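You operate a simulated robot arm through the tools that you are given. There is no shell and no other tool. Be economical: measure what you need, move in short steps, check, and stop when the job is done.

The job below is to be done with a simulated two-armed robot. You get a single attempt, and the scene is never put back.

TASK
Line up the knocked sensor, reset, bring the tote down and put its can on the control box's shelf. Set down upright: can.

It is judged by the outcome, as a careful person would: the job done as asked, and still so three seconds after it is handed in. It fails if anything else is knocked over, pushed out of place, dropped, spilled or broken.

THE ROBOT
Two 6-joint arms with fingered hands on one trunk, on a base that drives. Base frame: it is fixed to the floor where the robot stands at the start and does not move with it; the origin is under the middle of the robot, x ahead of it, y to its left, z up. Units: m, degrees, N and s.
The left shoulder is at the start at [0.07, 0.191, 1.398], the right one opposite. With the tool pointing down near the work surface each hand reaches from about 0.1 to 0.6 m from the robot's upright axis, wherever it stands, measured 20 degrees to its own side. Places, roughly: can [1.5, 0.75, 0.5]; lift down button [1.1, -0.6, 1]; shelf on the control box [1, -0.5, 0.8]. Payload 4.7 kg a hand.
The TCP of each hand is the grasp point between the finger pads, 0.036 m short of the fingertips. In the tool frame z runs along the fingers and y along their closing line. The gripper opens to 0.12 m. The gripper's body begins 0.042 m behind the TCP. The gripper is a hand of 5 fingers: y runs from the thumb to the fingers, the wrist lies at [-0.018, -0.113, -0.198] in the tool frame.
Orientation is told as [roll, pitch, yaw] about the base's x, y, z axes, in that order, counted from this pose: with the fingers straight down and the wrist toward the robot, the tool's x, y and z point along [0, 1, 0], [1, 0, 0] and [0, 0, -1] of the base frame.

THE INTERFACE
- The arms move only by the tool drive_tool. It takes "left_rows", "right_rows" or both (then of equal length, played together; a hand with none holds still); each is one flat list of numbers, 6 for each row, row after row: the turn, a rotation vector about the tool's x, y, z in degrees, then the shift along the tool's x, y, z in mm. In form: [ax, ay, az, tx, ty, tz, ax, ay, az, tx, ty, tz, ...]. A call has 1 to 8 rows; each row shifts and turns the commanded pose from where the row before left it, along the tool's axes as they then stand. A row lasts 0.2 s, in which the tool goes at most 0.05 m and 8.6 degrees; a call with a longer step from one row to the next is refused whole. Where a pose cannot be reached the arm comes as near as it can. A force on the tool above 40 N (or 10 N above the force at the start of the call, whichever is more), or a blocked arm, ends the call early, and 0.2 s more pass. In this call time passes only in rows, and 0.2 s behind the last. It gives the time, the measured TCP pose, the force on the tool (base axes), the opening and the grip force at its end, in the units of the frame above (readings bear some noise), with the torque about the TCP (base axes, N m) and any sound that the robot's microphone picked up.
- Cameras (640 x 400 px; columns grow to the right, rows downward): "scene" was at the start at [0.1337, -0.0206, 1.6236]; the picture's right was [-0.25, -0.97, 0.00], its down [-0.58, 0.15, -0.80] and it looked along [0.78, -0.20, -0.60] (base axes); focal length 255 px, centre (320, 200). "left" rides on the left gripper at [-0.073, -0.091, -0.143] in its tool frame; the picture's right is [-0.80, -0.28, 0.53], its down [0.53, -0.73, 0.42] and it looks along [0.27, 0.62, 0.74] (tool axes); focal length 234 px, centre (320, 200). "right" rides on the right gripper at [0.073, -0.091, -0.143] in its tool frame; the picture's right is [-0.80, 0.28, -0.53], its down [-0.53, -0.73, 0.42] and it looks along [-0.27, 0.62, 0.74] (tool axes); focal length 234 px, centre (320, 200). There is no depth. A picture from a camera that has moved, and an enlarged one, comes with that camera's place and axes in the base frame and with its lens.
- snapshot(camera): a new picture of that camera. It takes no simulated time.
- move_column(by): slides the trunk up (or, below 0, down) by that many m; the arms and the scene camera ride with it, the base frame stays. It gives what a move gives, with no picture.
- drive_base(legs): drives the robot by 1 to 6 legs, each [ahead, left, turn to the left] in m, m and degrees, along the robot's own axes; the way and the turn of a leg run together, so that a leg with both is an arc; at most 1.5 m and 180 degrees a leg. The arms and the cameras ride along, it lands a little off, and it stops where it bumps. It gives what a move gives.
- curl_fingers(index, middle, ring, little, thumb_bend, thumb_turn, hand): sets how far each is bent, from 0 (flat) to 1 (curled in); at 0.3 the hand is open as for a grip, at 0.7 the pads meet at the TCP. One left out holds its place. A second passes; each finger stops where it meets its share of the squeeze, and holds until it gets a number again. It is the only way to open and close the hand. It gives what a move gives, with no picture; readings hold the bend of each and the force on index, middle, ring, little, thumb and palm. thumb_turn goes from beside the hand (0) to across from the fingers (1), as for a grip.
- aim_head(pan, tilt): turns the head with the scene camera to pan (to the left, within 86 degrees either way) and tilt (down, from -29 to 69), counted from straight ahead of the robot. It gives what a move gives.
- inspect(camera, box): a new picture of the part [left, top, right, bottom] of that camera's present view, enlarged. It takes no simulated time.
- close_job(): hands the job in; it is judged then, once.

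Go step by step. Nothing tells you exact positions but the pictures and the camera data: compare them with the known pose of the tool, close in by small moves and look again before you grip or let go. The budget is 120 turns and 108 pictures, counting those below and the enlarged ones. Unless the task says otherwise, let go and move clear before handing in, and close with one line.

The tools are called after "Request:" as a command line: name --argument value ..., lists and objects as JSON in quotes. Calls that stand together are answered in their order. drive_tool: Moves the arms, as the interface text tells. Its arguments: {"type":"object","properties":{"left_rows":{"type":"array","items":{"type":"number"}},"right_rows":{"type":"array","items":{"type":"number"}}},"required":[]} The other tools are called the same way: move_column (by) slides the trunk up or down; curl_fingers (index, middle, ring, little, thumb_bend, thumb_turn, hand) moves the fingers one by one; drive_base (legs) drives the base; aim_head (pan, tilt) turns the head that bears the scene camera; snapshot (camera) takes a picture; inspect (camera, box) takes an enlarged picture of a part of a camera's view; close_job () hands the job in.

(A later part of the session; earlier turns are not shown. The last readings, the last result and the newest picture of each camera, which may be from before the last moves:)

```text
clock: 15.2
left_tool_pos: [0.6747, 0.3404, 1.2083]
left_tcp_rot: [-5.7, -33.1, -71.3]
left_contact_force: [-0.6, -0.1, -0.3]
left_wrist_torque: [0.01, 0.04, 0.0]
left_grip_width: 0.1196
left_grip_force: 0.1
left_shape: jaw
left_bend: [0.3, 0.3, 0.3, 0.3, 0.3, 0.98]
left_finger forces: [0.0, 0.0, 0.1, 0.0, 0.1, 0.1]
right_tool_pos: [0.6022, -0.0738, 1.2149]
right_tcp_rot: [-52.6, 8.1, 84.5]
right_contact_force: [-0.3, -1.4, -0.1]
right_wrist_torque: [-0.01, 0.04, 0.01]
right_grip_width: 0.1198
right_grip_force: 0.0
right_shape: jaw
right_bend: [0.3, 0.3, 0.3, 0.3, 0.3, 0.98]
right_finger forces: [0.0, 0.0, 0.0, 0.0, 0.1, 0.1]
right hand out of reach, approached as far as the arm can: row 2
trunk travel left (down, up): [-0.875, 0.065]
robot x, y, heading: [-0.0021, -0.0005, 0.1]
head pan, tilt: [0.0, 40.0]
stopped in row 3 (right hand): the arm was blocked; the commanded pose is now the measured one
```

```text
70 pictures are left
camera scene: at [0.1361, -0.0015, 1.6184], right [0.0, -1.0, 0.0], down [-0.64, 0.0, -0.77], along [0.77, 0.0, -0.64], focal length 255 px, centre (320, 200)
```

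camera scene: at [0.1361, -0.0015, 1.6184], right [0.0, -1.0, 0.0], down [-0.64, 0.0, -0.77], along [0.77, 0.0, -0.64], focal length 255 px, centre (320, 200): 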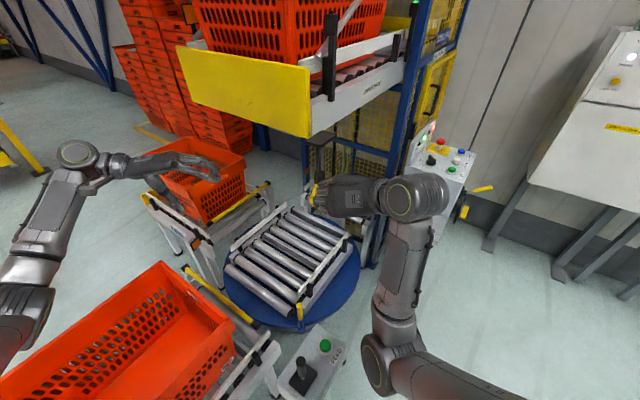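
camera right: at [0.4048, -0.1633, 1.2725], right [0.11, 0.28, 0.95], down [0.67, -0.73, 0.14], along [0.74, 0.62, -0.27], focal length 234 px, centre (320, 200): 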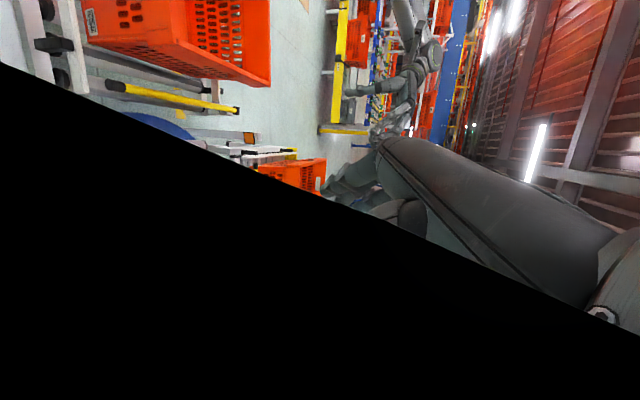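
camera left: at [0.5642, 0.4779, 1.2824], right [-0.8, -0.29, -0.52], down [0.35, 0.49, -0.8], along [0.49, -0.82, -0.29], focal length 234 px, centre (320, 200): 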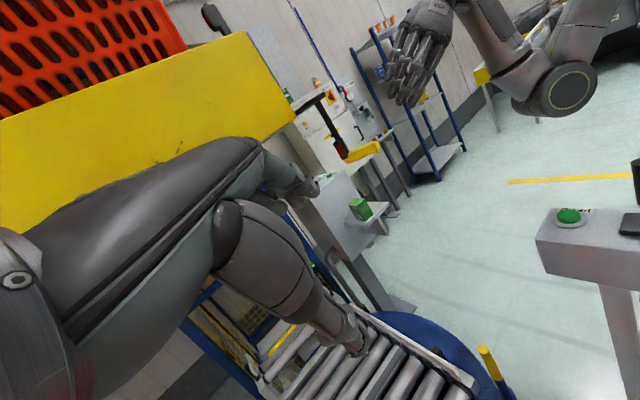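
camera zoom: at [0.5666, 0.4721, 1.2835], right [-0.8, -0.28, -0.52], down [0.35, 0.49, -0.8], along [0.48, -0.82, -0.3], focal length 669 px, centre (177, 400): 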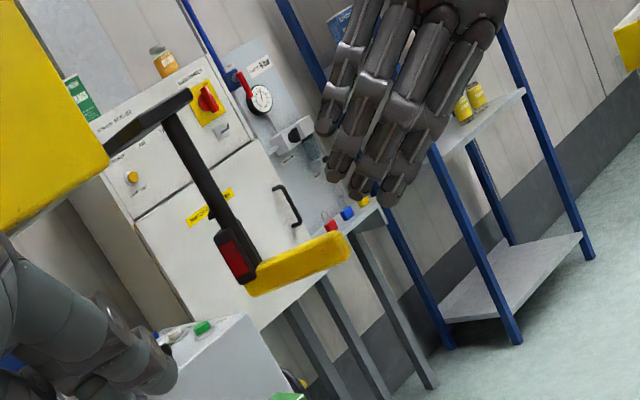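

The right arm is at its limit toward the left in this pose. I'll pull back slightly and turn the base 9° left to bring the hand in front of the tab (the FEED console stands just ahead, so no forward drive).

Request:
drive_tool --right_rows '[0, 0, 0, 0, 0, -25, 0, 0, 0, 0, 0, -20]'

Request:
drive_base --legs '[[0, 0, 9]]'

Request:
snapshot --camera "left"

Request:
snapshot --camera "scene"

```text
clock: 16.0
left_tool_pos: [0.6743, 0.3446, 1.2081]
left_tcp_rot: [-5.6, -33.3, -71.3]
left_contact_force: [-0.3, 0.7, 0.1]
left_wrist_torque: [-0.01, -0.01, -0.02]
left_grip_width: 0.1198
left_grip_force: 0.1
left_shape: jaw
left_bend: [0.3, 0.3, 0.3, 0.3, 0.3, 0.98]
left_finger forces: [0.0, 0.1, 0.0, 0.0, 0.0, 0.0]
right_tool_pos: [0.587, -0.0958, 1.2265]
right_tcp_rot: [-54.6, 12.0, 81.6]
right_contact_force: [1.0, -0.3, 0.2]
right_wrist_torque: [0.02, 0.01, -0.02]
right_grip_width: 0.1193
right_grip_force: 0.0
right_shape: jaw
right_bend: [0.3, 0.3, 0.3, 0.3, 0.3, 0.98]
right_finger forces: [0.1, 0.1, 0.0, 0.1, 0.0, 0.0]
right hand out of reach, approached as far as the arm can: row 2
trunk travel left (down, up): [-0.875, 0.065]
robot x, y, heading: [-0.0008, 0.0015, 0.0]
head pan, tilt: [0.0, 40.0]
stopped in row 2 (right hand): the arm was blocked; the commanded pose is now the measured one
```

```text
clock: 17.1
left_tool_pos: [0.611, 0.4446, 1.2084]
left_tcp_rot: [-5.7, -33.3, -62.1]
left_contact_force: [-0.2, 0.4, 0.7]
left_wrist_torque: [-0.02, 0.01, -0.02]
left_grip_width: 0.1199
left_grip_force: 0.0
left_shape: jaw
left_bend: [0.3, 0.3, 0.3, 0.3, 0.3, 0.98]
left_finger forces: [0.0, 0.1, 0.0, 0.1, 0.0, 0.0]
right_tool_pos: [0.5953, -0.002, 1.2267]
right_tcp_rot: [-54.5, 12.0, 90.7]
right_contact_force: [0.0, 0.2, -0.7]
right_wrist_torque: [0.0, 0.0, 0.01]
right_grip_width: 0.1197
right_grip_force: 0.1
right_shape: jaw
right_bend: [0.3, 0.3, 0.3, 0.3, 0.3, 0.98]
right_finger forces: [0.1, 0.1, 0.1, 0.1, 0.0, 0.0]
trunk travel left (down, up): [-0.875, 0.065]
robot x, y, heading: [-0.0004, 0.0005, 9.1]
head pan, tilt: [0.0, 40.0]
```

```text
69 pictures are left
camera left: at [0.4837, 0.5569, 1.2834], right [-0.75, -0.41, -0.52], down [0.27, 0.54, -0.8], along [0.61, -0.74, -0.3], focal length 234 px, centre (320, 200)
```

left: 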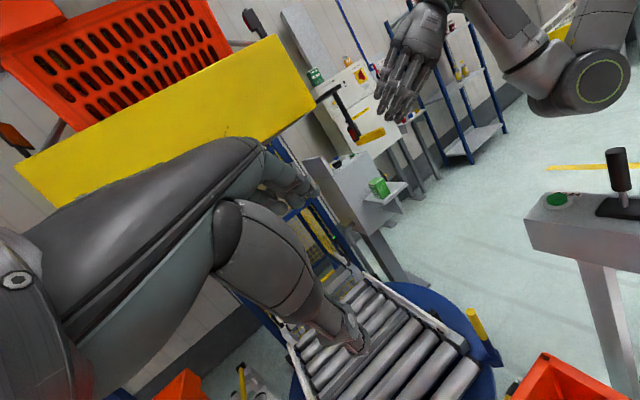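

```text
68 pictures are left
camera scene: at [0.1331, 0.0218, 1.6186], right [0.16, -0.99, 0.0], down [-0.64, -0.1, -0.77], along [0.76, 0.12, -0.64], focal length 255 px, centre (320, 200)
```

scene: 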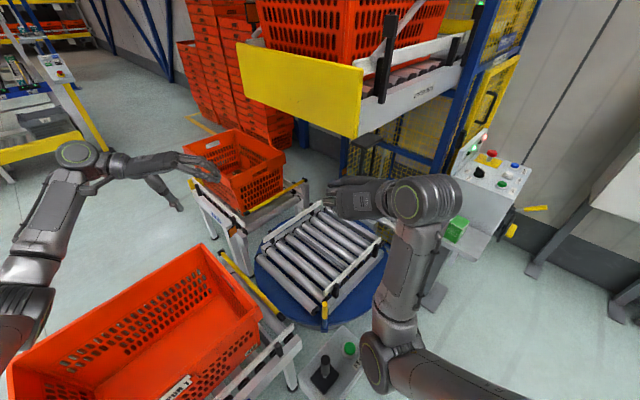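

Request:
drive_tool --right_rows '[0, 0, 0, -4, 28, 5, 0, 0, 0, -4, 11, 36, 0, 0, 0, -4, 0, 34]'

Request:
inspect --camera "left" --box '[320, 40, 480, 160]'

Request:
inspect --camera "scene" --box '[300, 130, 460, 230]'

```text
clock: 17.9
left_tool_pos: [0.6109, 0.447, 1.2085]
left_tcp_rot: [-5.7, -33.3, -62.2]
left_contact_force: [0.3, 0.0, 0.3]
left_wrist_torque: [-0.02, -0.01, 0.03]
left_grip_width: 0.1198
left_grip_force: 0.1
left_shape: jaw
left_bend: [0.3, 0.3, 0.3, 0.3, 0.3, 0.98]
left_finger forces: [0.0, 0.1, 0.0, 0.0, 0.0, 0.0]
right_tool_pos: [0.6575, 0.0332, 1.1866]
right_tcp_rot: [-54.2, 11.9, 90.8]
right_contact_force: [0.5, 0.2, 0.1]
right_wrist_torque: [-0.02, -0.02, -0.03]
right_grip_width: 0.1198
right_grip_force: 0.1
right_shape: jaw
right_bend: [0.3, 0.3, 0.3, 0.3, 0.3, 0.98]
right_finger forces: [0.1, 0.0, 0.0, 0.0, 0.0, 0.0]
trunk travel left (down, up): [-0.875, 0.065]
robot x, y, heading: [-0.001, 0.0022, 8.8]
head pan, tilt: [0.0, 40.0]
```

```text
3.33 times, centred on (400, 100) of left
camera zoom: at [0.4831, 0.5584, 1.2829], right [-0.75, -0.41, -0.52], down [0.27, 0.54, -0.8], along [0.61, -0.74, -0.29], focal length 781 px, centre (53, 533)
```

zoom: 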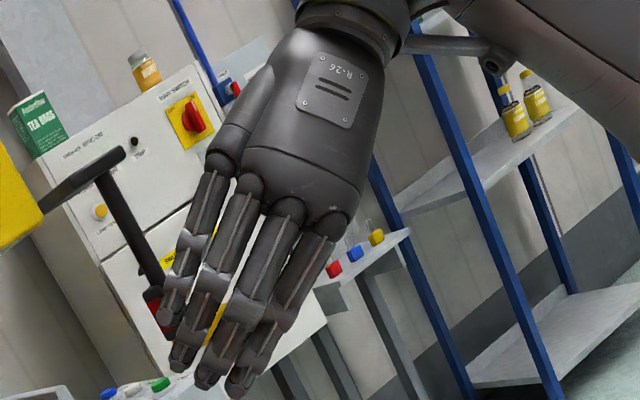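

```text
4.00 times, centred on (380, 180) of scene
camera zoom: at [0.1328, 0.0234, 1.6185], right [0.16, -0.99, 0.0], down [-0.64, -0.1, -0.77], along [0.76, 0.12, -0.64], focal length 1019 px, centre (80, 280)
```

zoom: 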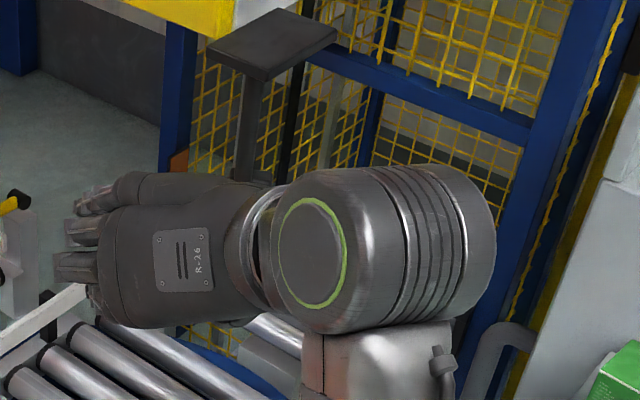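

The hand straddles the tab, thumb on the -y side. I'll sweep toward +y and watch the force for contact.

Request:
drive_tool --right_rows '[0, 0, 0, 0, 10, 0, 0, 0, 0, 0, 10, 0, 0, 0, 0, 0, 10, 0]'

Request:
inspect --camera "left" --box '[310, 60, 430, 160]'

```text
clock: 18.9
left_tool_pos: [0.6107, 0.4459, 1.2082]
left_tcp_rot: [-5.6, -33.3, -62.1]
left_contact_force: [-0.3, 0.7, -0.3]
left_wrist_torque: [0.01, -0.01, 0.0]
left_grip_width: 0.1196
left_grip_force: 0.1
left_shape: jaw
left_bend: [0.3, 0.3, 0.3, 0.3, 0.3, 0.98]
left_finger forces: [0.1, 0.1, 0.0, 0.1, 0.0, 0.0]
right_tool_pos: [0.6767, 0.0257, 1.1776]
right_tcp_rot: [-55.7, 15.3, 88.3]
right_contact_force: [0.6, 0.1, 0.1]
right_wrist_torque: [0.04, 0.03, 0.02]
right_grip_width: 0.1199
right_grip_force: 0.0
right_shape: jaw
right_bend: [0.3, 0.3, 0.3, 0.3, 0.3, 0.98]
right_finger forces: [0.0, 0.0, 0.0, 0.0, 0.1, 0.0]
trunk travel left (down, up): [-0.875, 0.065]
robot x, y, heading: [0.0014, 0.0001, 9.0]
head pan, tilt: [0.0, 40.0]
stopped in row 3 (right hand): the arm was blocked; the commanded pose is now the measured one
```

```text
4.00 times, centred on (370, 110) of left
camera zoom: at [0.4835, 0.5572, 1.2833], right [-0.75, -0.41, -0.52], down [0.27, 0.54, -0.8], along [0.61, -0.74, -0.29], focal length 937 px, centre (120, 560)
```

zoom: 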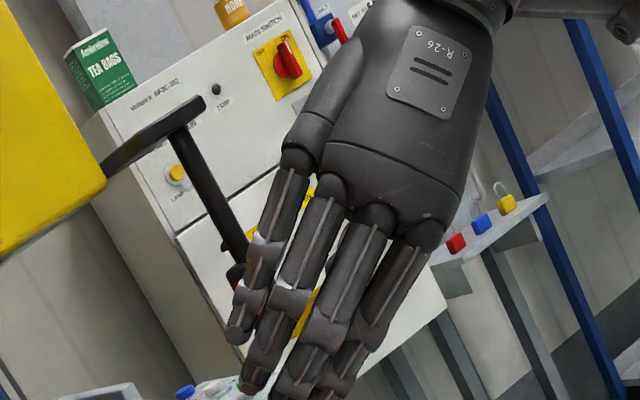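

The arm itself limits this sweep. I'll back the hand out, turn the base about 12° more, and re-approach so there's room to push toward +y.

Request:
drive_tool --right_rows '[0, 0, 0, 0, 0, -45, 0, 0, 0, 0, 0, -45, 0, 0, 0, 0, -45, 0, 0, 0, 0, 0, -45, 0, 0, 0, 0, 0, -20, 0]'

Request:
drive_base --legs '[[0, 0, 12]]'

Request:
snapshot --camera "scene"

```text
clock: 19.5
left_tool_pos: [0.6107, 0.4442, 1.2077]
left_tcp_rot: [-5.6, -33.3, -62.1]
left_contact_force: [-0.4, -0.4, 0.0]
left_wrist_torque: [-0.05, -0.02, 0.0]
left_grip_width: 0.1198
left_grip_force: 0.1
left_shape: jaw
left_bend: [0.3, 0.3, 0.3, 0.3, 0.3, 0.98]
left_finger forces: [0.0, 0.0, 0.0, 0.0, 0.0, 0.0]
right_tool_pos: [0.6384, -0.0343, 1.2164]
right_tcp_rot: [-58.8, 22.2, 81.9]
right_contact_force: [-0.9, 1.6, 0.6]
right_wrist_torque: [0.09, 0.03, 0.05]
right_grip_width: 0.1199
right_grip_force: 0.0
right_shape: jaw
right_bend: [0.29, 0.3, 0.3, 0.3, 0.3, 0.98]
right_finger forces: [1.4, 0.0, 0.0, 0.1, 0.0, 0.1]
right hand out of reach, approached as far as the arm can: row 2, 3
trunk travel left (down, up): [-0.875, 0.065]
robot x, y, heading: [0.005, -0.0013, 9.2]
head pan, tilt: [0.0, 40.0]
stopped in row 3 (right hand): the arm was blocked; the commanded pose is now the measured one
```

```text
clock: 20.7
left_tool_pos: [0.503, 0.5632, 1.2093]
left_tcp_rot: [-5.6, -33.3, -50.1]
left_contact_force: [-0.3, -0.9, -0.4]
left_wrist_torque: [0.0, 0.0, 0.0]
left_grip_width: 0.1197
left_grip_force: 0.0
left_shape: jaw
left_bend: [0.3, 0.3, 0.3, 0.3, 0.3, 0.98]
left_finger forces: [0.0, 0.0, 0.0, 0.1, 0.1, 0.1]
right_tool_pos: [0.6321, 0.1007, 1.2157]
right_tcp_rot: [-58.8, 22.3, 94.1]
right_contact_force: [0.7, 0.5, -0.3]
right_wrist_torque: [0.02, 0.02, -0.01]
right_grip_width: 0.1202
right_grip_force: 0.1
right_shape: jaw
right_bend: [0.3, 0.3, 0.3, 0.3, 0.3, 0.98]
right_finger forces: [0.1, 0.0, 0.0, 0.1, 0.0, 0.0]
trunk travel left (down, up): [-0.875, 0.065]
robot x, y, heading: [-0.0017, -0.0021, 20.9]
head pan, tilt: [0.0, 40.0]
```

```text
64 pictures are left
camera scene: at [0.1255, 0.0498, 1.6186], right [0.36, -0.93, 0.0], down [-0.6, -0.23, -0.77], along [0.71, 0.28, -0.64], focal length 255 px, centre (320, 200)
```

scene: 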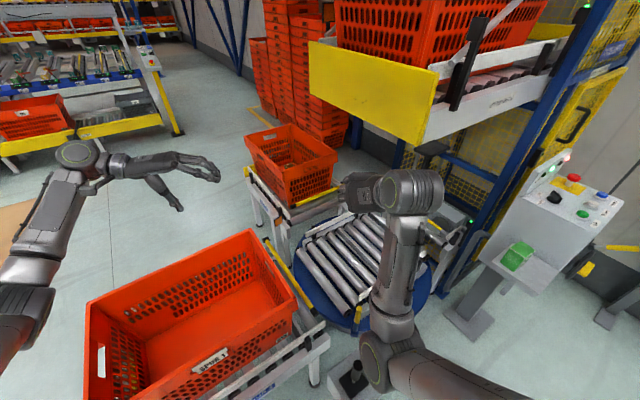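

The retreat stopped early and the turn swept the hand further than planned. I'll check whether the sensor tab was moved.

Request:
inspect --camera "scene" --box '[380, 120, 500, 280]'

Request:
snapshot --camera "left"

```text
2.50 times, centred on (440, 200) of scene
camera zoom: at [0.1255, 0.0498, 1.6186], right [0.36, -0.93, 0.0], down [-0.6, -0.23, -0.77], along [0.71, 0.28, -0.64], focal length 637 px, centre (20, 200)
```

zoom: 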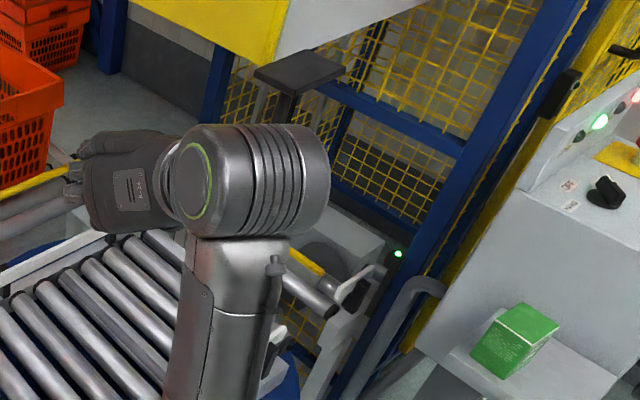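

```text
62 pictures are left
camera left: at [0.3553, 0.6466, 1.2833], right [-0.65, -0.56, -0.52], down [0.15, 0.58, -0.8], along [0.75, -0.59, -0.29], focal length 234 px, centre (320, 200)
```

left: 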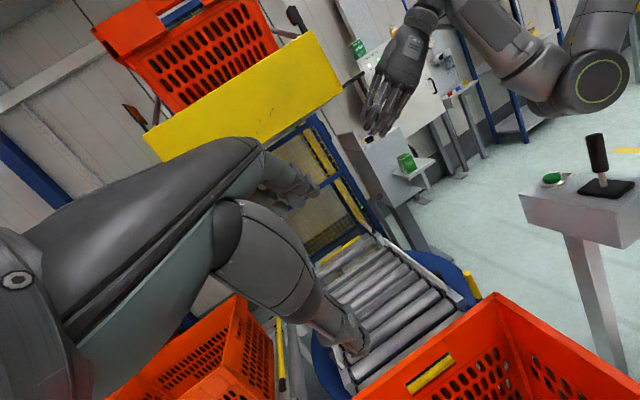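

Request:
drive_tool --right_rows '[0, 0, 0, -40, 0, -15, 0, 0, 0, -40, 0, -15, 0, 0, 0, -40, 0, -15, 0, 0, 0, -40, 0, -15]'

Request:
inspect --camera "scene" --box '[380, 120, 500, 280]'

Request:
inspect --camera "left" --box '[320, 40, 440, 160]'

```text
clock: 21.7
left_tool_pos: [0.5039, 0.5644, 1.2094]
left_tcp_rot: [-5.6, -33.3, -50.0]
left_contact_force: [0.5, 0.5, -0.1]
left_wrist_torque: [-0.02, 0.0, -0.02]
left_grip_width: 0.1201
left_grip_force: 0.1
left_shape: jaw
left_bend: [0.3, 0.3, 0.3, 0.3, 0.3, 0.98]
left_finger forces: [0.0, 0.0, 0.0, 0.2, 0.0, 0.0]
right_tool_pos: [0.676, 0.1845, 1.3501]
right_tcp_rot: [-58.8, 22.3, 94.2]
right_contact_force: [-0.3, 0.1, 0.0]
right_wrist_torque: [0.04, 0.0, -0.02]
right_grip_width: 0.1201
right_grip_force: 0.1
right_shape: jaw
right_bend: [0.3, 0.3, 0.3, 0.3, 0.3, 0.98]
right_finger forces: [0.0, 0.1, 0.0, 0.2, 0.1, 0.0]
right hand out of reach, approached as far as the arm can: row 2, 3, 4
trunk travel left (down, up): [-0.875, 0.065]
robot x, y, heading: [0.0013, -0.0019, 21.2]
head pan, tilt: [0.0, 40.0]
```

```text
2.50 times, centred on (440, 200) of scene
camera zoom: at [0.126, 0.0503, 1.6184], right [0.36, -0.93, 0.0], down [-0.6, -0.23, -0.77], along [0.71, 0.28, -0.64], focal length 637 px, centre (20, 200)
```

zoom: 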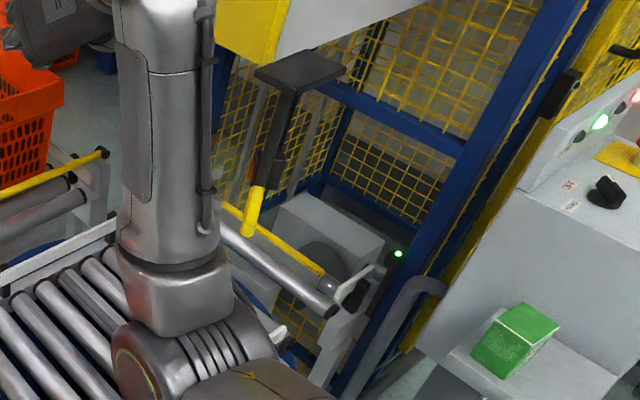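

```text
3.33 times, centred on (380, 100) of left
camera zoom: at [0.3558, 0.6469, 1.2829], right [-0.65, -0.56, -0.52], down [0.15, 0.58, -0.8], along [0.75, -0.59, -0.29], focal length 781 px, centre (120, 533)
```

zoom: 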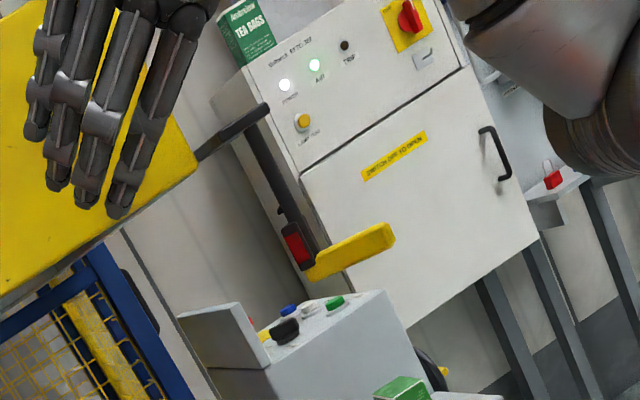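

The tab moved slightly the wrong way (tip now about (0.65, 0.01)), so it does pivot. I'll bring the right hand around to the -y side of the tab to push it toward +y with the backs of the fingers.

Request:
drive_tool --right_rows '[0, 0, 0, 0, 0, -45, 0, 0, 0, 0, 0, -45, 0, 0, 8.3, 0, -20, -30, 0, 0, 8.3, 0, -45, 0, 0, 0, 8.3, 0, -45, 0, 0, 0, 0, 0, -45, 0, 0, 0, 0, 0, -45, 0, 0, 0, 0, 0, -45, 0]'

```text
clock: 23.5
left_tool_pos: [0.5053, 0.5612, 1.21]
left_tcp_rot: [-5.5, -33.3, -49.9]
left_contact_force: [0.4, 0.0, 0.7]
left_wrist_torque: [0.04, 0.03, -0.02]
left_grip_width: 0.1199
left_grip_force: 0.0
left_shape: jaw
left_bend: [0.3, 0.3, 0.3, 0.3, 0.3, 0.98]
left_finger forces: [0.0, 0.0, 0.1, 0.0, 0.1, 0.1]
right_tool_pos: [0.6106, 0.0661, 1.3185]
right_tcp_rot: [-61.3, 0.4, 81.5]
right_contact_force: [0.4, -0.9, 1.2]
right_wrist_torque: [0.02, -0.01, 0.02]
right_grip_width: 0.1198
right_grip_force: 0.1
right_shape: jaw
right_bend: [0.3, 0.3, 0.3, 0.3, 0.3, 0.98]
right_finger forces: [0.0, 0.0, 0.0, 0.0, 0.0, 0.0]
right hand out of reach, approached as far as the arm can: row 1, 2, 3, 4, 5, 6, 7, 8
trunk travel left (down, up): [-0.875, 0.065]
robot x, y, heading: [0.0006, 0.002, 21.2]
head pan, tilt: [0.0, 40.0]
```

The arm can't fold in that close, so I need the base further back. I'll look right and rearward to check the floor is free.

Request:
aim_head --pan -86 --tilt 40

Request:
snapshot --camera "scene"

Request:
aim_head --pan 86 --tilt 40

Request:
snapshot --camera "scene"

```text
clock: 25.1
left_tool_pos: [0.5041, 0.5628, 1.2088]
left_tcp_rot: [-5.7, -33.3, -50.0]
left_contact_force: [0.3, 0.3, -0.6]
left_wrist_torque: [0.01, 0.03, 0.02]
left_grip_width: 0.1197
left_grip_force: 0.0
left_shape: jaw
left_bend: [0.3, 0.3, 0.3, 0.3, 0.3, 0.98]
left_finger forces: [0.0, 0.0, 0.1, 0.0, 0.1, 0.0]
right_tool_pos: [0.6091, 0.0689, 1.3201]
right_tcp_rot: [-61.5, 0.5, 81.6]
right_contact_force: [0.5, 0.6, 0.1]
right_wrist_torque: [0.0, 0.03, 0.01]
right_grip_width: 0.1196
right_grip_force: 0.0
right_shape: jaw
right_bend: [0.3, 0.3, 0.3, 0.3, 0.3, 0.98]
right_finger forces: [0.0, 0.1, 0.0, 0.1, 0.0, 0.0]
trunk travel left (down, up): [-0.875, 0.065]
robot x, y, heading: [-0.0013, -0.0029, 21.2]
head pan, tilt: [-85.9, 40.0]
```

```text
59 pictures are left
camera scene: at [0.0823, -0.0578, 1.6186], right [-0.9, -0.43, 0.0], down [-0.27, 0.58, -0.77], along [0.33, -0.69, -0.64], focal length 255 px, centre (320, 200)
```

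scene: 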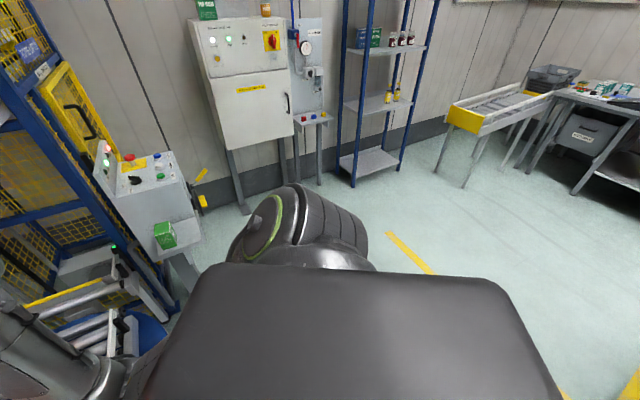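

```text
clock: 27.7
left_tool_pos: [0.5038, 0.5635, 1.2088]
left_tcp_rot: [-5.6, -33.2, -50.1]
left_contact_force: [-0.1, -0.7, 0.6]
left_wrist_torque: [0.0, -0.03, -0.03]
left_grip_width: 0.12
left_grip_force: 0.0
left_shape: jaw
left_bend: [0.3, 0.3, 0.3, 0.3, 0.3, 0.98]
left_finger forces: [0.0, 0.0, 0.0, 0.0, 0.0, 0.1]
right_tool_pos: [0.6108, 0.0686, 1.3198]
right_tcp_rot: [-61.6, 0.5, 81.6]
right_contact_force: [0.2, 0.2, 0.3]
right_wrist_torque: [0.0, -0.01, 0.03]
right_grip_width: 0.1199
right_grip_force: 0.0
right_shape: jaw
right_bend: [0.3, 0.3, 0.3, 0.3, 0.3, 0.98]
right_finger forces: [0.1, 0.1, 0.0, 0.1, 0.1, 0.0]
trunk travel left (down, up): [-0.875, 0.065]
robot x, y, heading: [0.0014, -0.0025, 21.2]
head pan, tilt: [85.9, 40.0]
```

```text
58 pictures are left
camera scene: at [0.0209, 0.1003, 1.6186], right [0.96, 0.29, 0.0], down [0.19, -0.61, -0.77], along [-0.23, 0.73, -0.64], focal length 255 px, centre (320, 200)
```

scene: 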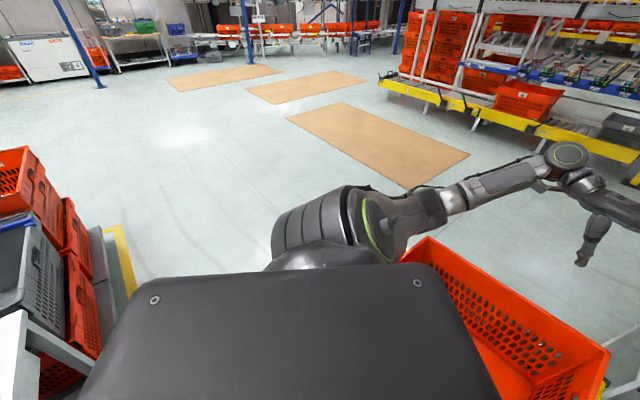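

Free floor to the right and about half a metre behind. The sensor and box are both better served from the right side, so I'll slide the base 0.5 m in -y, keeping heading so both hands stay clear of the tab.

Request:
drive_base --legs '[[-0.181, -0.466, 0]]'

Request:
aim_head --pan 0 --tilt 40

Request:
snapshot --camera "scene"

```text
clock: 30.6
left_tool_pos: [0.4988, 0.0703, 1.2084]
left_tcp_rot: [-5.6, -33.3, -49.9]
left_contact_force: [-0.2, -0.2, 0.3]
left_wrist_torque: [-0.01, -0.02, 0.0]
left_grip_width: 0.1196
left_grip_force: 0.1
left_shape: jaw
left_bend: [0.3, 0.3, 0.3, 0.3, 0.3, 0.98]
left_finger forces: [0.1, 0.1, 0.0, 0.0, 0.1, 0.0]
right_tool_pos: [0.6035, -0.4251, 1.3193]
right_tcp_rot: [-61.4, 0.5, 81.5]
right_contact_force: [-0.5, 1.2, -1.1]
right_wrist_torque: [0.0, 0.0, 0.02]
right_grip_width: 0.12
right_grip_force: 0.1
right_shape: jaw
right_bend: [0.3, 0.3, 0.3, 0.3, 0.3, 0.98]
right_finger forces: [0.0, 0.0, 0.1, 0.0, 0.0, 0.0]
trunk travel left (down, up): [-0.875, 0.065]
robot x, y, heading: [-0.0014, -0.495, 20.9]
head pan, tilt: [85.9, 40.0]
```

```text
clock: 32.2
left_tool_pos: [0.4981, 0.0691, 1.2085]
left_tcp_rot: [-5.6, -33.2, -50.0]
left_contact_force: [-0.5, -0.3, 0.1]
left_wrist_torque: [-0.03, -0.02, -0.01]
left_grip_width: 0.1199
left_grip_force: 0.0
left_shape: jaw
left_bend: [0.3, 0.3, 0.3, 0.3, 0.3, 0.98]
left_finger forces: [0.0, 0.0, 0.0, 0.0, 0.0, 0.1]
right_tool_pos: [0.6049, -0.426, 1.3192]
right_tcp_rot: [-61.5, 0.5, 81.4]
right_contact_force: [-0.9, -0.9, 0.1]
right_wrist_torque: [-0.02, 0.01, 0.04]
right_grip_width: 0.1198
right_grip_force: 0.2
right_shape: jaw
right_bend: [0.3, 0.3, 0.3, 0.3, 0.3, 0.98]
right_finger forces: [0.1, 0.0, 0.1, 0.0, 0.0, 0.1]
trunk travel left (down, up): [-0.875, 0.065]
robot x, y, heading: [-0.0039, -0.4942, 21.2]
head pan, tilt: [0.0, 40.0]
```

```text
57 pictures are left
camera scene: at [0.1205, -0.4447, 1.6186], right [0.36, -0.93, 0.0], down [-0.6, -0.23, -0.77], along [0.71, 0.28, -0.64], focal length 255 px, centre (320, 200)
```

scene: 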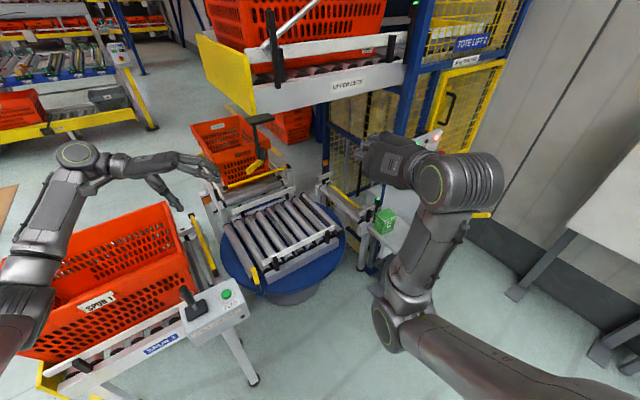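

Now the sensor, deck and both hands are in clear view. The right hand still has the right orientation, so I'll bring it over to the -y side of the tab, just in front of it.

Request:
drive_tool --right_rows '[0, 0, 0, 40, 0, 0, 0, 0, 0, 40, 20, 0, 0, 0, 0, 30, 38, 0, 0, 0, 0, 29, 38, 0, 0, 0, 0, 0, 48, 0, 0, 0, 0, 0, 48, 0, 0, 0, 0, 0, 48, 0, 0, 0, 0, 0, 48, 0]'

Request:
snapshot --camera "scene"

```text
clock: 32.9
left_tool_pos: [0.5008, 0.0653, 1.2097]
left_tcp_rot: [-5.6, -33.2, -50.0]
left_contact_force: [1.1, -0.8, 0.5]
left_wrist_torque: [0.05, 0.05, -0.03]
left_grip_width: 0.1197
left_grip_force: 0.0
left_shape: jaw
left_bend: [0.3, 0.3, 0.3, 0.3, 0.3, 0.98]
left_finger forces: [0.0, 0.0, 0.1, 0.0, 0.0, 0.0]
right_tool_pos: [0.6221, -0.4649, 1.2665]
right_tcp_rot: [-69.3, 6.4, 76.4]
right_contact_force: [1.4, -0.8, -0.5]
right_wrist_torque: [0.03, 0.0, 0.02]
right_grip_width: 0.12
right_grip_force: 0.0
right_shape: jaw
right_bend: [0.3, 0.3, 0.3, 0.3, 0.3, 0.98]
right_finger forces: [0.0, 0.0, 0.0, 0.1, 0.1, 0.1]
right hand out of reach, approached as far as the arm can: row 2, 3
trunk travel left (down, up): [-0.875, 0.065]
robot x, y, heading: [-0.0007, -0.4951, 21.3]
head pan, tilt: [0.0, 40.0]
stopped in row 3 (right hand): the arm was blocked; the commanded pose is now the measured one
```

```text
56 pictures are left
camera scene: at [0.1235, -0.4482, 1.6185], right [0.36, -0.93, 0.0], down [-0.6, -0.23, -0.77], along [0.71, 0.28, -0.64], focal length 255 px, centre (320, 200)
```

scene: 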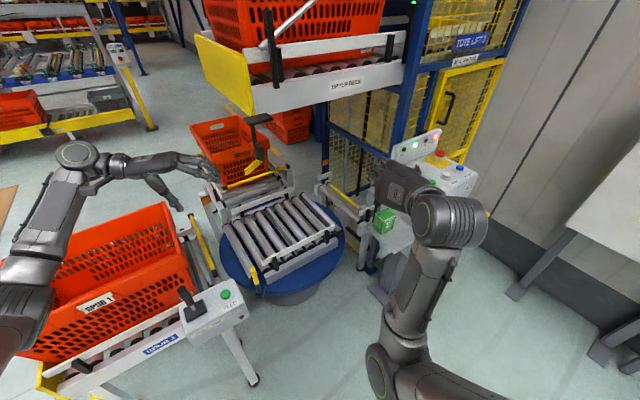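

The right arm is in a poor fold here; the left arm has natural reach to the tab from this stance. I'll re-orient the left hand (fork, fingers forward-down), then turn the base back to face ahead with a small retreat.

Request:
drive_tool --left_rows '[3.05, 6, 3.78, 0, 0, 0, 3.05, 6, 3.78, 0, 0, 0, 3.05, 6, 3.78, 0, 0, 0, 3.05, 6, 3.78, 0, 0, 0, 3.05, 6, 3.78, 0, 0, 0, 3.05, 6, 3.78, 0, 0, 0, 3.05, 6, 3.78, 0, 0, 0, 3.05, 6, 3.78, 0, 0, 0]'

Request:
drive_base --legs '[[-0.1, 0, -21]]'

Request:
snapshot --camera "scene"

```text
clock: 34.7
left_tool_pos: [0.499, 0.0675, 1.2089]
left_tcp_rot: [50.0, 0.1, -68.6]
left_contact_force: [0.4, -0.1, -0.1]
left_wrist_torque: [-0.04, -0.01, 0.01]
left_grip_width: 0.1197
left_grip_force: 0.0
left_shape: jaw
left_bend: [0.3, 0.3, 0.3, 0.3, 0.3, 0.98]
left_finger forces: [0.0, 0.0, 0.0, 0.1, 0.1, 0.0]
right_tool_pos: [0.6208, -0.4614, 1.2686]
right_tcp_rot: [-69.4, 6.6, 76.4]
right_contact_force: [0.8, 0.3, -0.7]
right_wrist_torque: [0.02, -0.02, 0.02]
right_grip_width: 0.1195
right_grip_force: 0.0
right_shape: jaw
right_bend: [0.3, 0.3, 0.3, 0.3, 0.3, 0.98]
right_finger forces: [0.0, 0.1, 0.1, 0.0, 0.1, 0.0]
trunk travel left (down, up): [-0.875, 0.065]
robot x, y, heading: [-0.0074, -0.4946, 21.2]
head pan, tilt: [0.0, 40.0]
```

```text
clock: 36.3
left_tool_pos: [0.5694, -0.1652, 1.2085]
left_tcp_rot: [49.9, 0.0, -89.5]
left_contact_force: [0.6, 0.3, -0.2]
left_wrist_torque: [0.0, 0.0, -0.02]
left_grip_width: 0.1197
left_grip_force: 0.0
left_shape: jaw
left_bend: [0.3, 0.3, 0.3, 0.3, 0.3, 0.98]
left_finger forces: [0.0, 0.0, 0.1, 0.0, 0.0, 0.1]
right_tool_pos: [0.495, -0.7031, 1.2681]
right_tcp_rot: [-69.3, 6.6, 55.6]
right_contact_force: [0.1, 0.1, 0.0]
right_wrist_torque: [0.02, -0.01, -0.02]
right_grip_width: 0.1199
right_grip_force: 0.0
right_shape: jaw
right_bend: [0.3, 0.3, 0.3, 0.3, 0.3, 0.98]
right_finger forces: [0.0, 0.0, 0.0, 0.0, 0.0, 0.0]
trunk travel left (down, up): [-0.875, 0.065]
robot x, y, heading: [-0.0985, -0.5135, 0.4]
head pan, tilt: [0.0, 40.0]
```

```text
55 pictures are left
camera scene: at [0.0334, -0.5107, 1.6185], right [0.01, -1.0, 0.0], down [-0.64, 0.0, -0.77], along [0.77, 0.0, -0.64], focal length 255 px, centre (320, 200)
```

scene: 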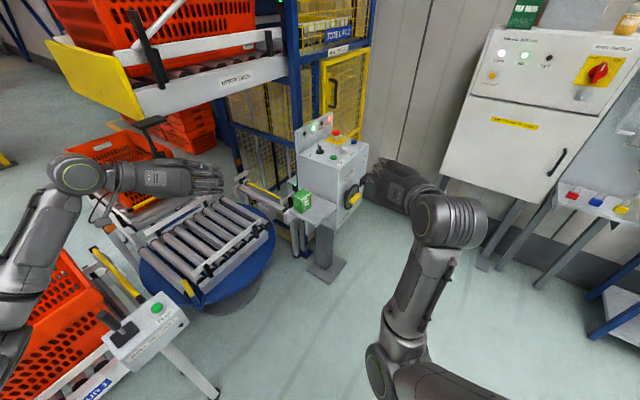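

Left hand is now oriented as a fork, right of the tab. I'll move it left to face the tab's tip, then advance around it.

Request:
drive_tool --left_rows '[0, 0, 0, 0, -46, 0, 0, 0, 0, 0, -46, 0, 0, 0, 0, 0, -46, 0, 0, 0, 0, 0, -42, 0, 0, 0, 0, 14, 0, 36, 0, 0, 0, 14, 0, 36]'

Request:
inspect --camera "scene" --box '[60, 90, 260, 230]'

```text
clock: 37.7
left_tool_pos: [0.644, 0.0176, 1.1819]
left_tcp_rot: [49.8, 0.0, -89.5]
left_contact_force: [0.0, -1.2, 0.1]
left_wrist_torque: [-0.02, 0.0, 0.0]
left_grip_width: 0.1199
left_grip_force: 0.0
left_shape: jaw
left_bend: [0.3, 0.3, 0.3, 0.3, 0.3, 0.98]
left_finger forces: [0.0, 0.0, 0.1, 0.0, 0.0, 0.0]
right_tool_pos: [0.4963, -0.705, 1.2667]
right_tcp_rot: [-69.3, 6.7, 55.6]
right_contact_force: [-0.1, 0.1, 0.5]
right_wrist_torque: [0.05, 0.05, -0.04]
right_grip_width: 0.1198
right_grip_force: 0.1
right_shape: jaw
right_bend: [0.3, 0.3, 0.3, 0.3, 0.3, 0.98]
right_finger forces: [0.1, 0.0, 0.0, 0.1, 0.0, 0.0]
trunk travel left (down, up): [-0.875, 0.065]
robot x, y, heading: [-0.1007, -0.5155, 0.5]
head pan, tilt: [0.0, 40.0]
```

```text
2.86 times, centred on (160, 160) of scene
camera zoom: at [0.0355, -0.5126, 1.6183], right [0.01, -1.0, 0.0], down [-0.64, 0.0, -0.76], along [0.76, 0.01, -0.64], focal length 728 px, centre (777, 314)
```

zoom: 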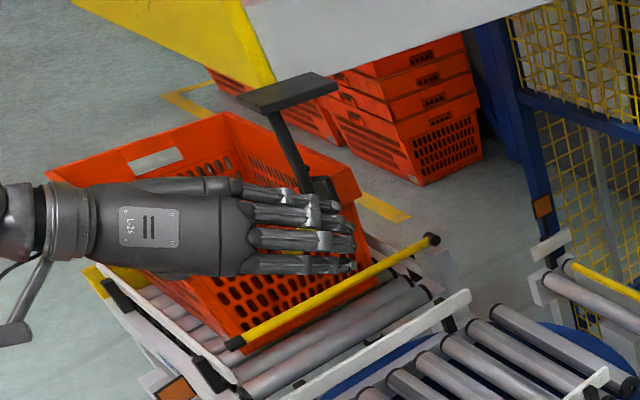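

The left hand straddles the tab nicely, fingers on the -y side. Sweep toward +y.

Request:
drive_tool --left_rows '[0, 0, 0, 0, -12, 0, 0, 0, 0, 0, -12, 0, 0, 0, 0, 0, -10, 0, 0, 0, 0, 0, -8, 0]'

Request:
inspect --camera "scene" --box '[100, 100, 200, 170]'

```text
clock: 38.7
left_tool_pos: [0.6403, 0.057, 1.1827]
left_tcp_rot: [49.8, 0.1, -89.5]
left_contact_force: [-0.7, -0.6, -0.4]
left_wrist_torque: [-0.01, 0.05, -0.03]
left_grip_width: 0.1199
left_grip_force: 0.0
left_shape: jaw
left_bend: [0.3, 0.3, 0.3, 0.3, 0.3, 0.98]
left_finger forces: [0.5, 0.1, 0.0, 0.0, 0.0, 0.0]
right_tool_pos: [0.495, -0.7033, 1.2689]
right_tcp_rot: [-69.4, 6.6, 55.6]
right_contact_force: [0.2, 0.8, -0.8]
right_wrist_torque: [0.0, 0.0, -0.01]
right_grip_width: 0.12
right_grip_force: 0.0
right_shape: jaw
right_bend: [0.3, 0.3, 0.3, 0.3, 0.3, 0.98]
right_finger forces: [0.1, 0.0, 0.0, 0.0, 0.1, 0.0]
trunk travel left (down, up): [-0.875, 0.065]
robot x, y, heading: [-0.1047, -0.5139, 0.7]
head pan, tilt: [0.0, 40.0]
```

```text
5.71 times, centred on (150, 135) of scene
camera zoom: at [0.0324, -0.5115, 1.6186], right [0.01, -1.0, 0.0], down [-0.64, 0.0, -0.77], along [0.77, 0.0, -0.64], focal length 1455 px, centre (1291, 571)
```

zoom: 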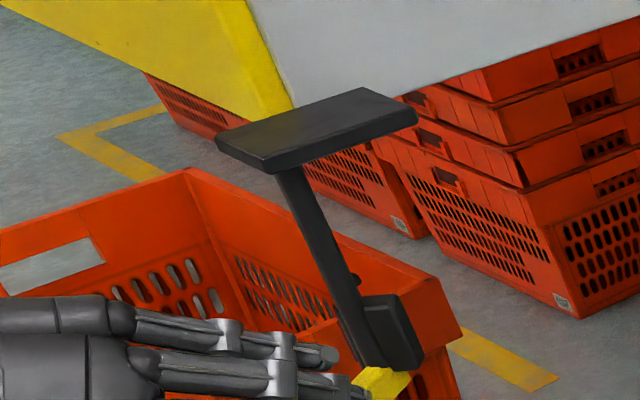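

Request:
drive_tool --left_rows '[0, 0, 0, 0, -5, 0, 0, 0, 0, 0, -5, 0]'

Request:
inspect --camera "scene" --box '[100, 100, 200, 170]'

```text
clock: 39.3
left_tool_pos: [0.6397, 0.066, 1.1838]
left_tcp_rot: [49.9, 0.0, -89.6]
left_contact_force: [0.1, -1.7, -0.7]
left_wrist_torque: [0.0, 0.01, -0.04]
left_grip_width: 0.1201
left_grip_force: 0.0
left_shape: jaw
left_bend: [0.3, 0.29, 0.3, 0.3, 0.3, 0.98]
left_finger forces: [0.5, 1.1, 0.1, 0.0, 0.0, 0.0]
right_tool_pos: [0.4954, -0.7046, 1.2674]
right_tcp_rot: [-69.5, 6.5, 55.6]
right_contact_force: [-0.4, 0.2, -0.2]
right_wrist_torque: [-0.01, 0.0, -0.04]
right_grip_width: 0.1197
right_grip_force: 0.2
right_shape: jaw
right_bend: [0.3, 0.3, 0.3, 0.3, 0.3, 0.98]
right_finger forces: [0.0, 0.0, 0.1, 0.0, 0.0, 0.0]
trunk travel left (down, up): [-0.875, 0.065]
robot x, y, heading: [-0.0995, -0.5138, 0.5]
head pan, tilt: [0.0, 40.0]
```

```text
5.71 times, centred on (150, 135) of scene
camera zoom: at [0.0325, -0.5115, 1.6186], right [0.01, -1.0, 0.0], down [-0.64, 0.0, -0.77], along [0.77, 0.0, -0.64], focal length 1455 px, centre (1291, 571)
```

zoom: 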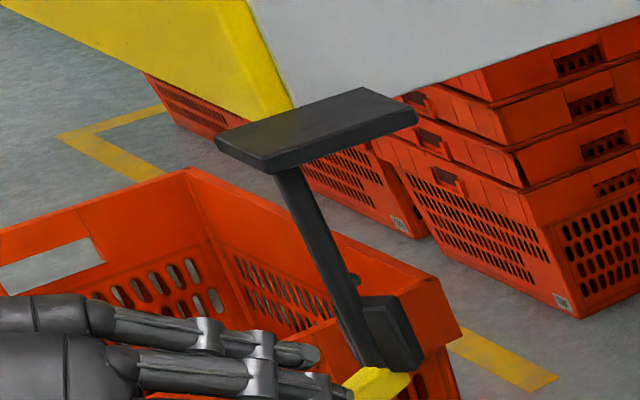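

It's rotating, with low force. Continue in small steps.

Request:
drive_tool --left_rows '[0, 0, 0, 0, -5, 0, 0, 0, 0, 0, -5, 0]'

Request:
inspect --camera "scene" --box '[100, 100, 200, 170]'

```text
clock: 39.9
left_tool_pos: [0.6406, 0.0783, 1.1833]
left_tcp_rot: [49.9, 0.0, -89.6]
left_contact_force: [0.8, -1.5, 0.1]
left_wrist_torque: [-0.03, -0.01, -0.01]
left_grip_width: 0.1202
left_grip_force: 0.0
left_shape: jaw
left_bend: [0.3, 0.29, 0.3, 0.3, 0.3, 0.98]
left_finger forces: [0.1, 1.4, 0.2, 0.1, 0.1, 0.0]
right_tool_pos: [0.4948, -0.7048, 1.2688]
right_tcp_rot: [-69.4, 6.6, 55.6]
right_contact_force: [-0.3, 0.1, 0.6]
right_wrist_torque: [0.03, 0.0, 0.05]
right_grip_width: 0.1199
right_grip_force: 0.1
right_shape: jaw
right_bend: [0.3, 0.3, 0.3, 0.3, 0.3, 0.98]
right_finger forces: [0.0, 0.0, 0.1, 0.0, 0.0, 0.1]
trunk travel left (down, up): [-0.875, 0.065]
robot x, y, heading: [-0.1051, -0.5142, 0.5]
head pan, tilt: [0.0, 40.0]
```

```text
5.71 times, centred on (150, 135) of scene
camera zoom: at [0.0324, -0.5117, 1.6186], right [0.01, -1.0, 0.0], down [-0.64, 0.0, -0.77], along [0.77, 0.0, -0.64], focal length 1455 px, centre (1291, 571)
```

zoom: 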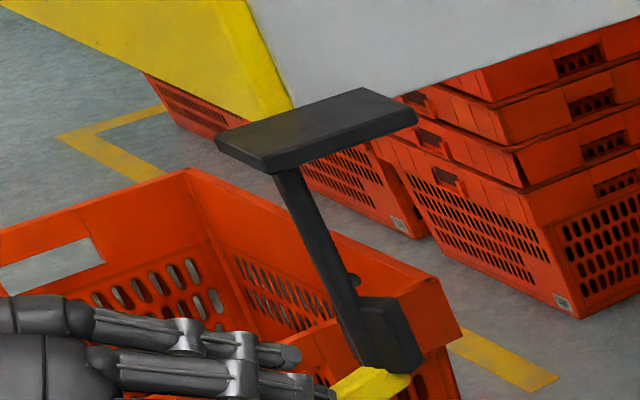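

Request:
drive_tool --left_rows '[0, 0, 0, 0, -5, 0, 0, 0, 0, 0, -4, 0]'

Request:
inspect --camera "scene" --box '[100, 100, 200, 170]'

Request:
inspect --camera "scene" --box '[290, 100, 390, 170]'

```text
clock: 40.5
left_tool_pos: [0.6406, 0.0854, 1.1836]
left_tcp_rot: [49.9, 0.1, -89.6]
left_contact_force: [0.6, -2.8, 0.0]
left_wrist_torque: [0.0, -0.01, 0.0]
left_grip_width: 0.1201
left_grip_force: 0.0
left_shape: jaw
left_bend: [0.3, 0.29, 0.3, 0.3, 0.3, 0.98]
left_finger forces: [0.0, 1.5, 0.2, 0.0, 0.0, 0.0]
right_tool_pos: [0.4937, -0.7041, 1.2684]
right_tcp_rot: [-69.4, 6.5, 55.6]
right_contact_force: [-0.7, 0.0, 0.3]
right_wrist_torque: [0.03, -0.01, 0.0]
right_grip_width: 0.1199
right_grip_force: 0.0
right_shape: jaw
right_bend: [0.3, 0.3, 0.3, 0.3, 0.3, 0.98]
right_finger forces: [0.1, 0.0, 0.0, 0.0, 0.0, 0.1]
trunk travel left (down, up): [-0.875, 0.065]
robot x, y, heading: [-0.1049, -0.5144, 0.3]
head pan, tilt: [0.0, 40.0]
```

```text
5.71 times, centred on (150, 135) of scene
camera zoom: at [0.0323, -0.5117, 1.6186], right [0.01, -1.0, 0.0], down [-0.64, 0.0, -0.77], along [0.77, 0.0, -0.64], focal length 1455 px, centre (1291, 571)
```

zoom: 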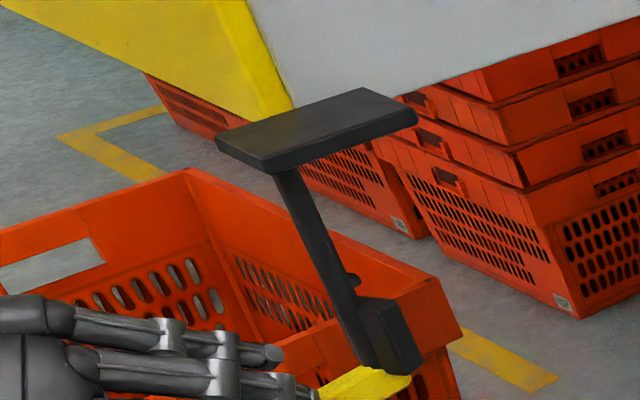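

```text
5.71 times, centred on (340, 135) of scene
camera zoom: at [0.0323, -0.5117, 1.6186], right [0.01, -1.0, 0.0], down [-0.64, 0.0, -0.77], along [0.77, 0.0, -0.64], focal length 1455 px, centre (206, 571)
```

zoom: 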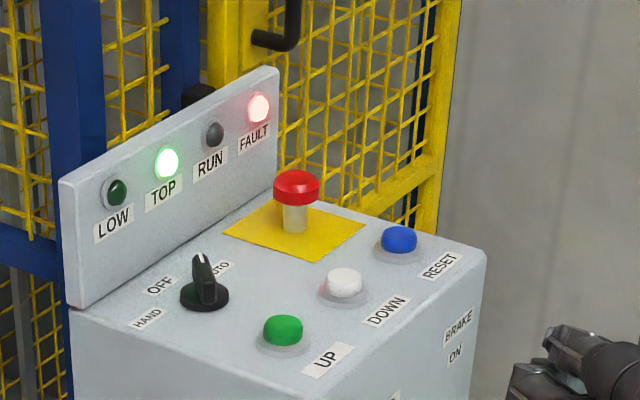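

Panel labels are clear: blue RESET, white DOWN, green UP. The sensor is now at roughly 155°; the indicator is still dark, so I'll continue.

Request:
drive_tool --left_rows '[0, 0, 0, 0, -5, 0, 0, 0, 0, 0, -4, 0]'

Request:
inspect --camera "scene" --box '[100, 100, 200, 170]'

```text
clock: 41.1
left_tool_pos: [0.64, 0.0946, 1.1843]
left_tcp_rot: [49.9, 0.0, -89.5]
left_contact_force: [-0.1, -1.7, 0.3]
left_wrist_torque: [0.0, -0.02, -0.07]
left_grip_width: 0.12
left_grip_force: 0.1
left_shape: jaw
left_bend: [0.3, 0.29, 0.3, 0.3, 0.3, 0.98]
left_finger forces: [0.0, 1.5, 0.3, 0.0, 0.1, 0.0]
right_tool_pos: [0.4943, -0.7047, 1.267]
right_tcp_rot: [-69.3, 6.5, 55.6]
right_contact_force: [0.6, 1.0, -0.6]
right_wrist_torque: [0.0, 0.03, 0.02]
right_grip_width: 0.1197
right_grip_force: 0.0
right_shape: jaw
right_bend: [0.3, 0.3, 0.3, 0.3, 0.3, 0.98]
right_finger forces: [0.0, 0.1, 0.0, 0.0, 0.0, 0.0]
trunk travel left (down, up): [-0.875, 0.065]
robot x, y, heading: [-0.0992, -0.5112, 0.3]
head pan, tilt: [0.0, 40.0]
```

```text
5.71 times, centred on (150, 135) of scene
camera zoom: at [0.0322, -0.5116, 1.6186], right [0.01, -1.0, 0.0], down [-0.64, 0.0, -0.77], along [0.77, 0.0, -0.64], focal length 1455 px, centre (1291, 571)
```

zoom: 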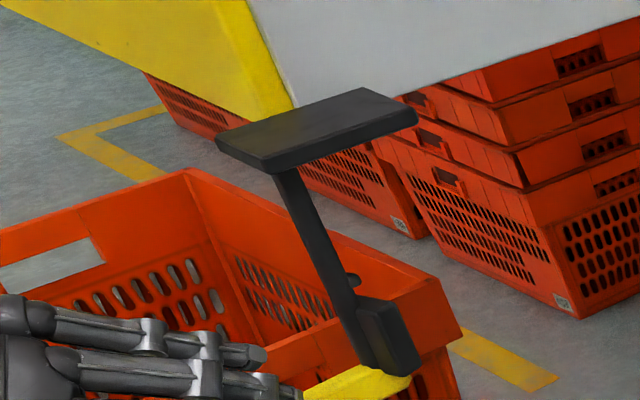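

Request:
drive_tool --left_rows '[0, 0, 0, 0, -5, 0, 0, 0, 0, 0, -3, 0]'

Request:
inspect --camera "scene" --box '[100, 100, 200, 170]'

```text
clock: 41.7
left_tool_pos: [0.6398, 0.1011, 1.1828]
left_tcp_rot: [49.9, -0.1, -89.5]
left_contact_force: [-0.8, -0.9, -1.2]
left_wrist_torque: [-0.04, 0.0, -0.09]
left_grip_width: 0.1199
left_grip_force: 0.1
left_shape: jaw
left_bend: [0.3, 0.29, 0.3, 0.3, 0.3, 0.98]
left_finger forces: [0.0, 1.5, 0.1, 0.1, 0.0, 0.0]
right_tool_pos: [0.4935, -0.7042, 1.2678]
right_tcp_rot: [-69.4, 6.5, 55.6]
right_contact_force: [-0.4, -0.7, -0.5]
right_wrist_torque: [0.01, 0.0, 0.01]
right_grip_width: 0.12
right_grip_force: 0.1
right_shape: jaw
right_bend: [0.3, 0.3, 0.3, 0.3, 0.3, 0.98]
right_finger forces: [0.0, 0.0, 0.0, 0.1, 0.0, 0.1]
trunk travel left (down, up): [-0.875, 0.065]
robot x, y, heading: [-0.1011, -0.5169, 0.3]
head pan, tilt: [0.0, 40.0]
```

```text
5.71 times, centred on (150, 135) of scene
camera zoom: at [0.0322, -0.5116, 1.6186], right [0.01, -1.0, 0.0], down [-0.64, 0.0, -0.77], along [0.77, 0.0, -0.64], focal length 1455 px, centre (1291, 571)
```

zoom: 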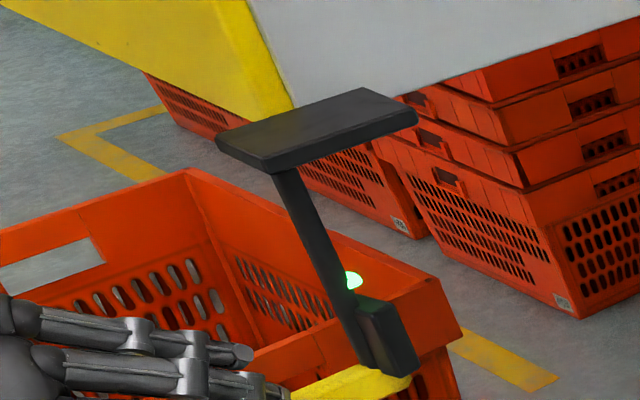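

The indicator turned green. A tiny further nudge to get off the edge of the window, then check.

Request:
drive_tool --left_rows '[0, 0, 0, 0, -3, 0]'

Request:
inspect --camera "scene" --box '[100, 100, 200, 170]'

```text
clock: 42.1
left_tool_pos: [0.6421, 0.1063, 1.1838]
left_tcp_rot: [49.8, 0.0, -89.5]
left_contact_force: [0.2, -2.5, 0.7]
left_wrist_torque: [0.01, 0.02, -0.06]
left_grip_width: 0.12
left_grip_force: 0.0
left_shape: jaw
left_bend: [0.3, 0.29, 0.3, 0.3, 0.3, 0.98]
left_finger forces: [0.1, 1.7, 0.0, 0.1, 0.0, 0.1]
right_tool_pos: [0.4938, -0.7053, 1.2671]
right_tcp_rot: [-69.3, 6.6, 55.5]
right_contact_force: [-0.3, 0.2, 0.8]
right_wrist_torque: [-0.02, 0.0, 0.01]
right_grip_width: 0.1202
right_grip_force: 0.2
right_shape: jaw
right_bend: [0.3, 0.3, 0.3, 0.3, 0.3, 0.98]
right_finger forces: [0.1, 0.0, 0.1, 0.0, 0.0, 0.1]
trunk travel left (down, up): [-0.875, 0.065]
robot x, y, heading: [-0.1044, -0.5132, 0.4]
head pan, tilt: [0.0, 40.0]
```

```text
5.71 times, centred on (150, 135) of scene
camera zoom: at [0.0323, -0.5116, 1.6186], right [0.01, -1.0, 0.0], down [-0.64, 0.0, -0.77], along [0.77, 0.0, -0.64], focal length 1455 px, centre (1291, 571)
```

zoom: 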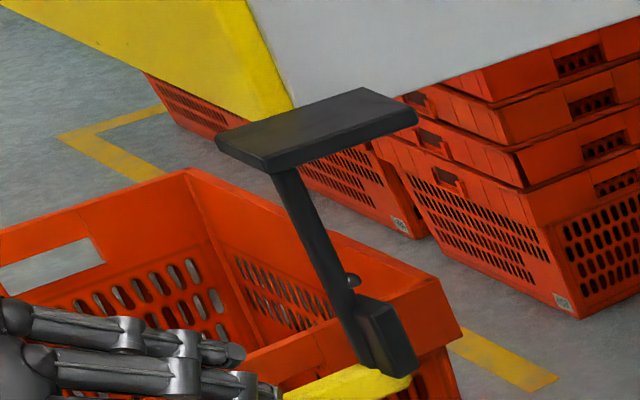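

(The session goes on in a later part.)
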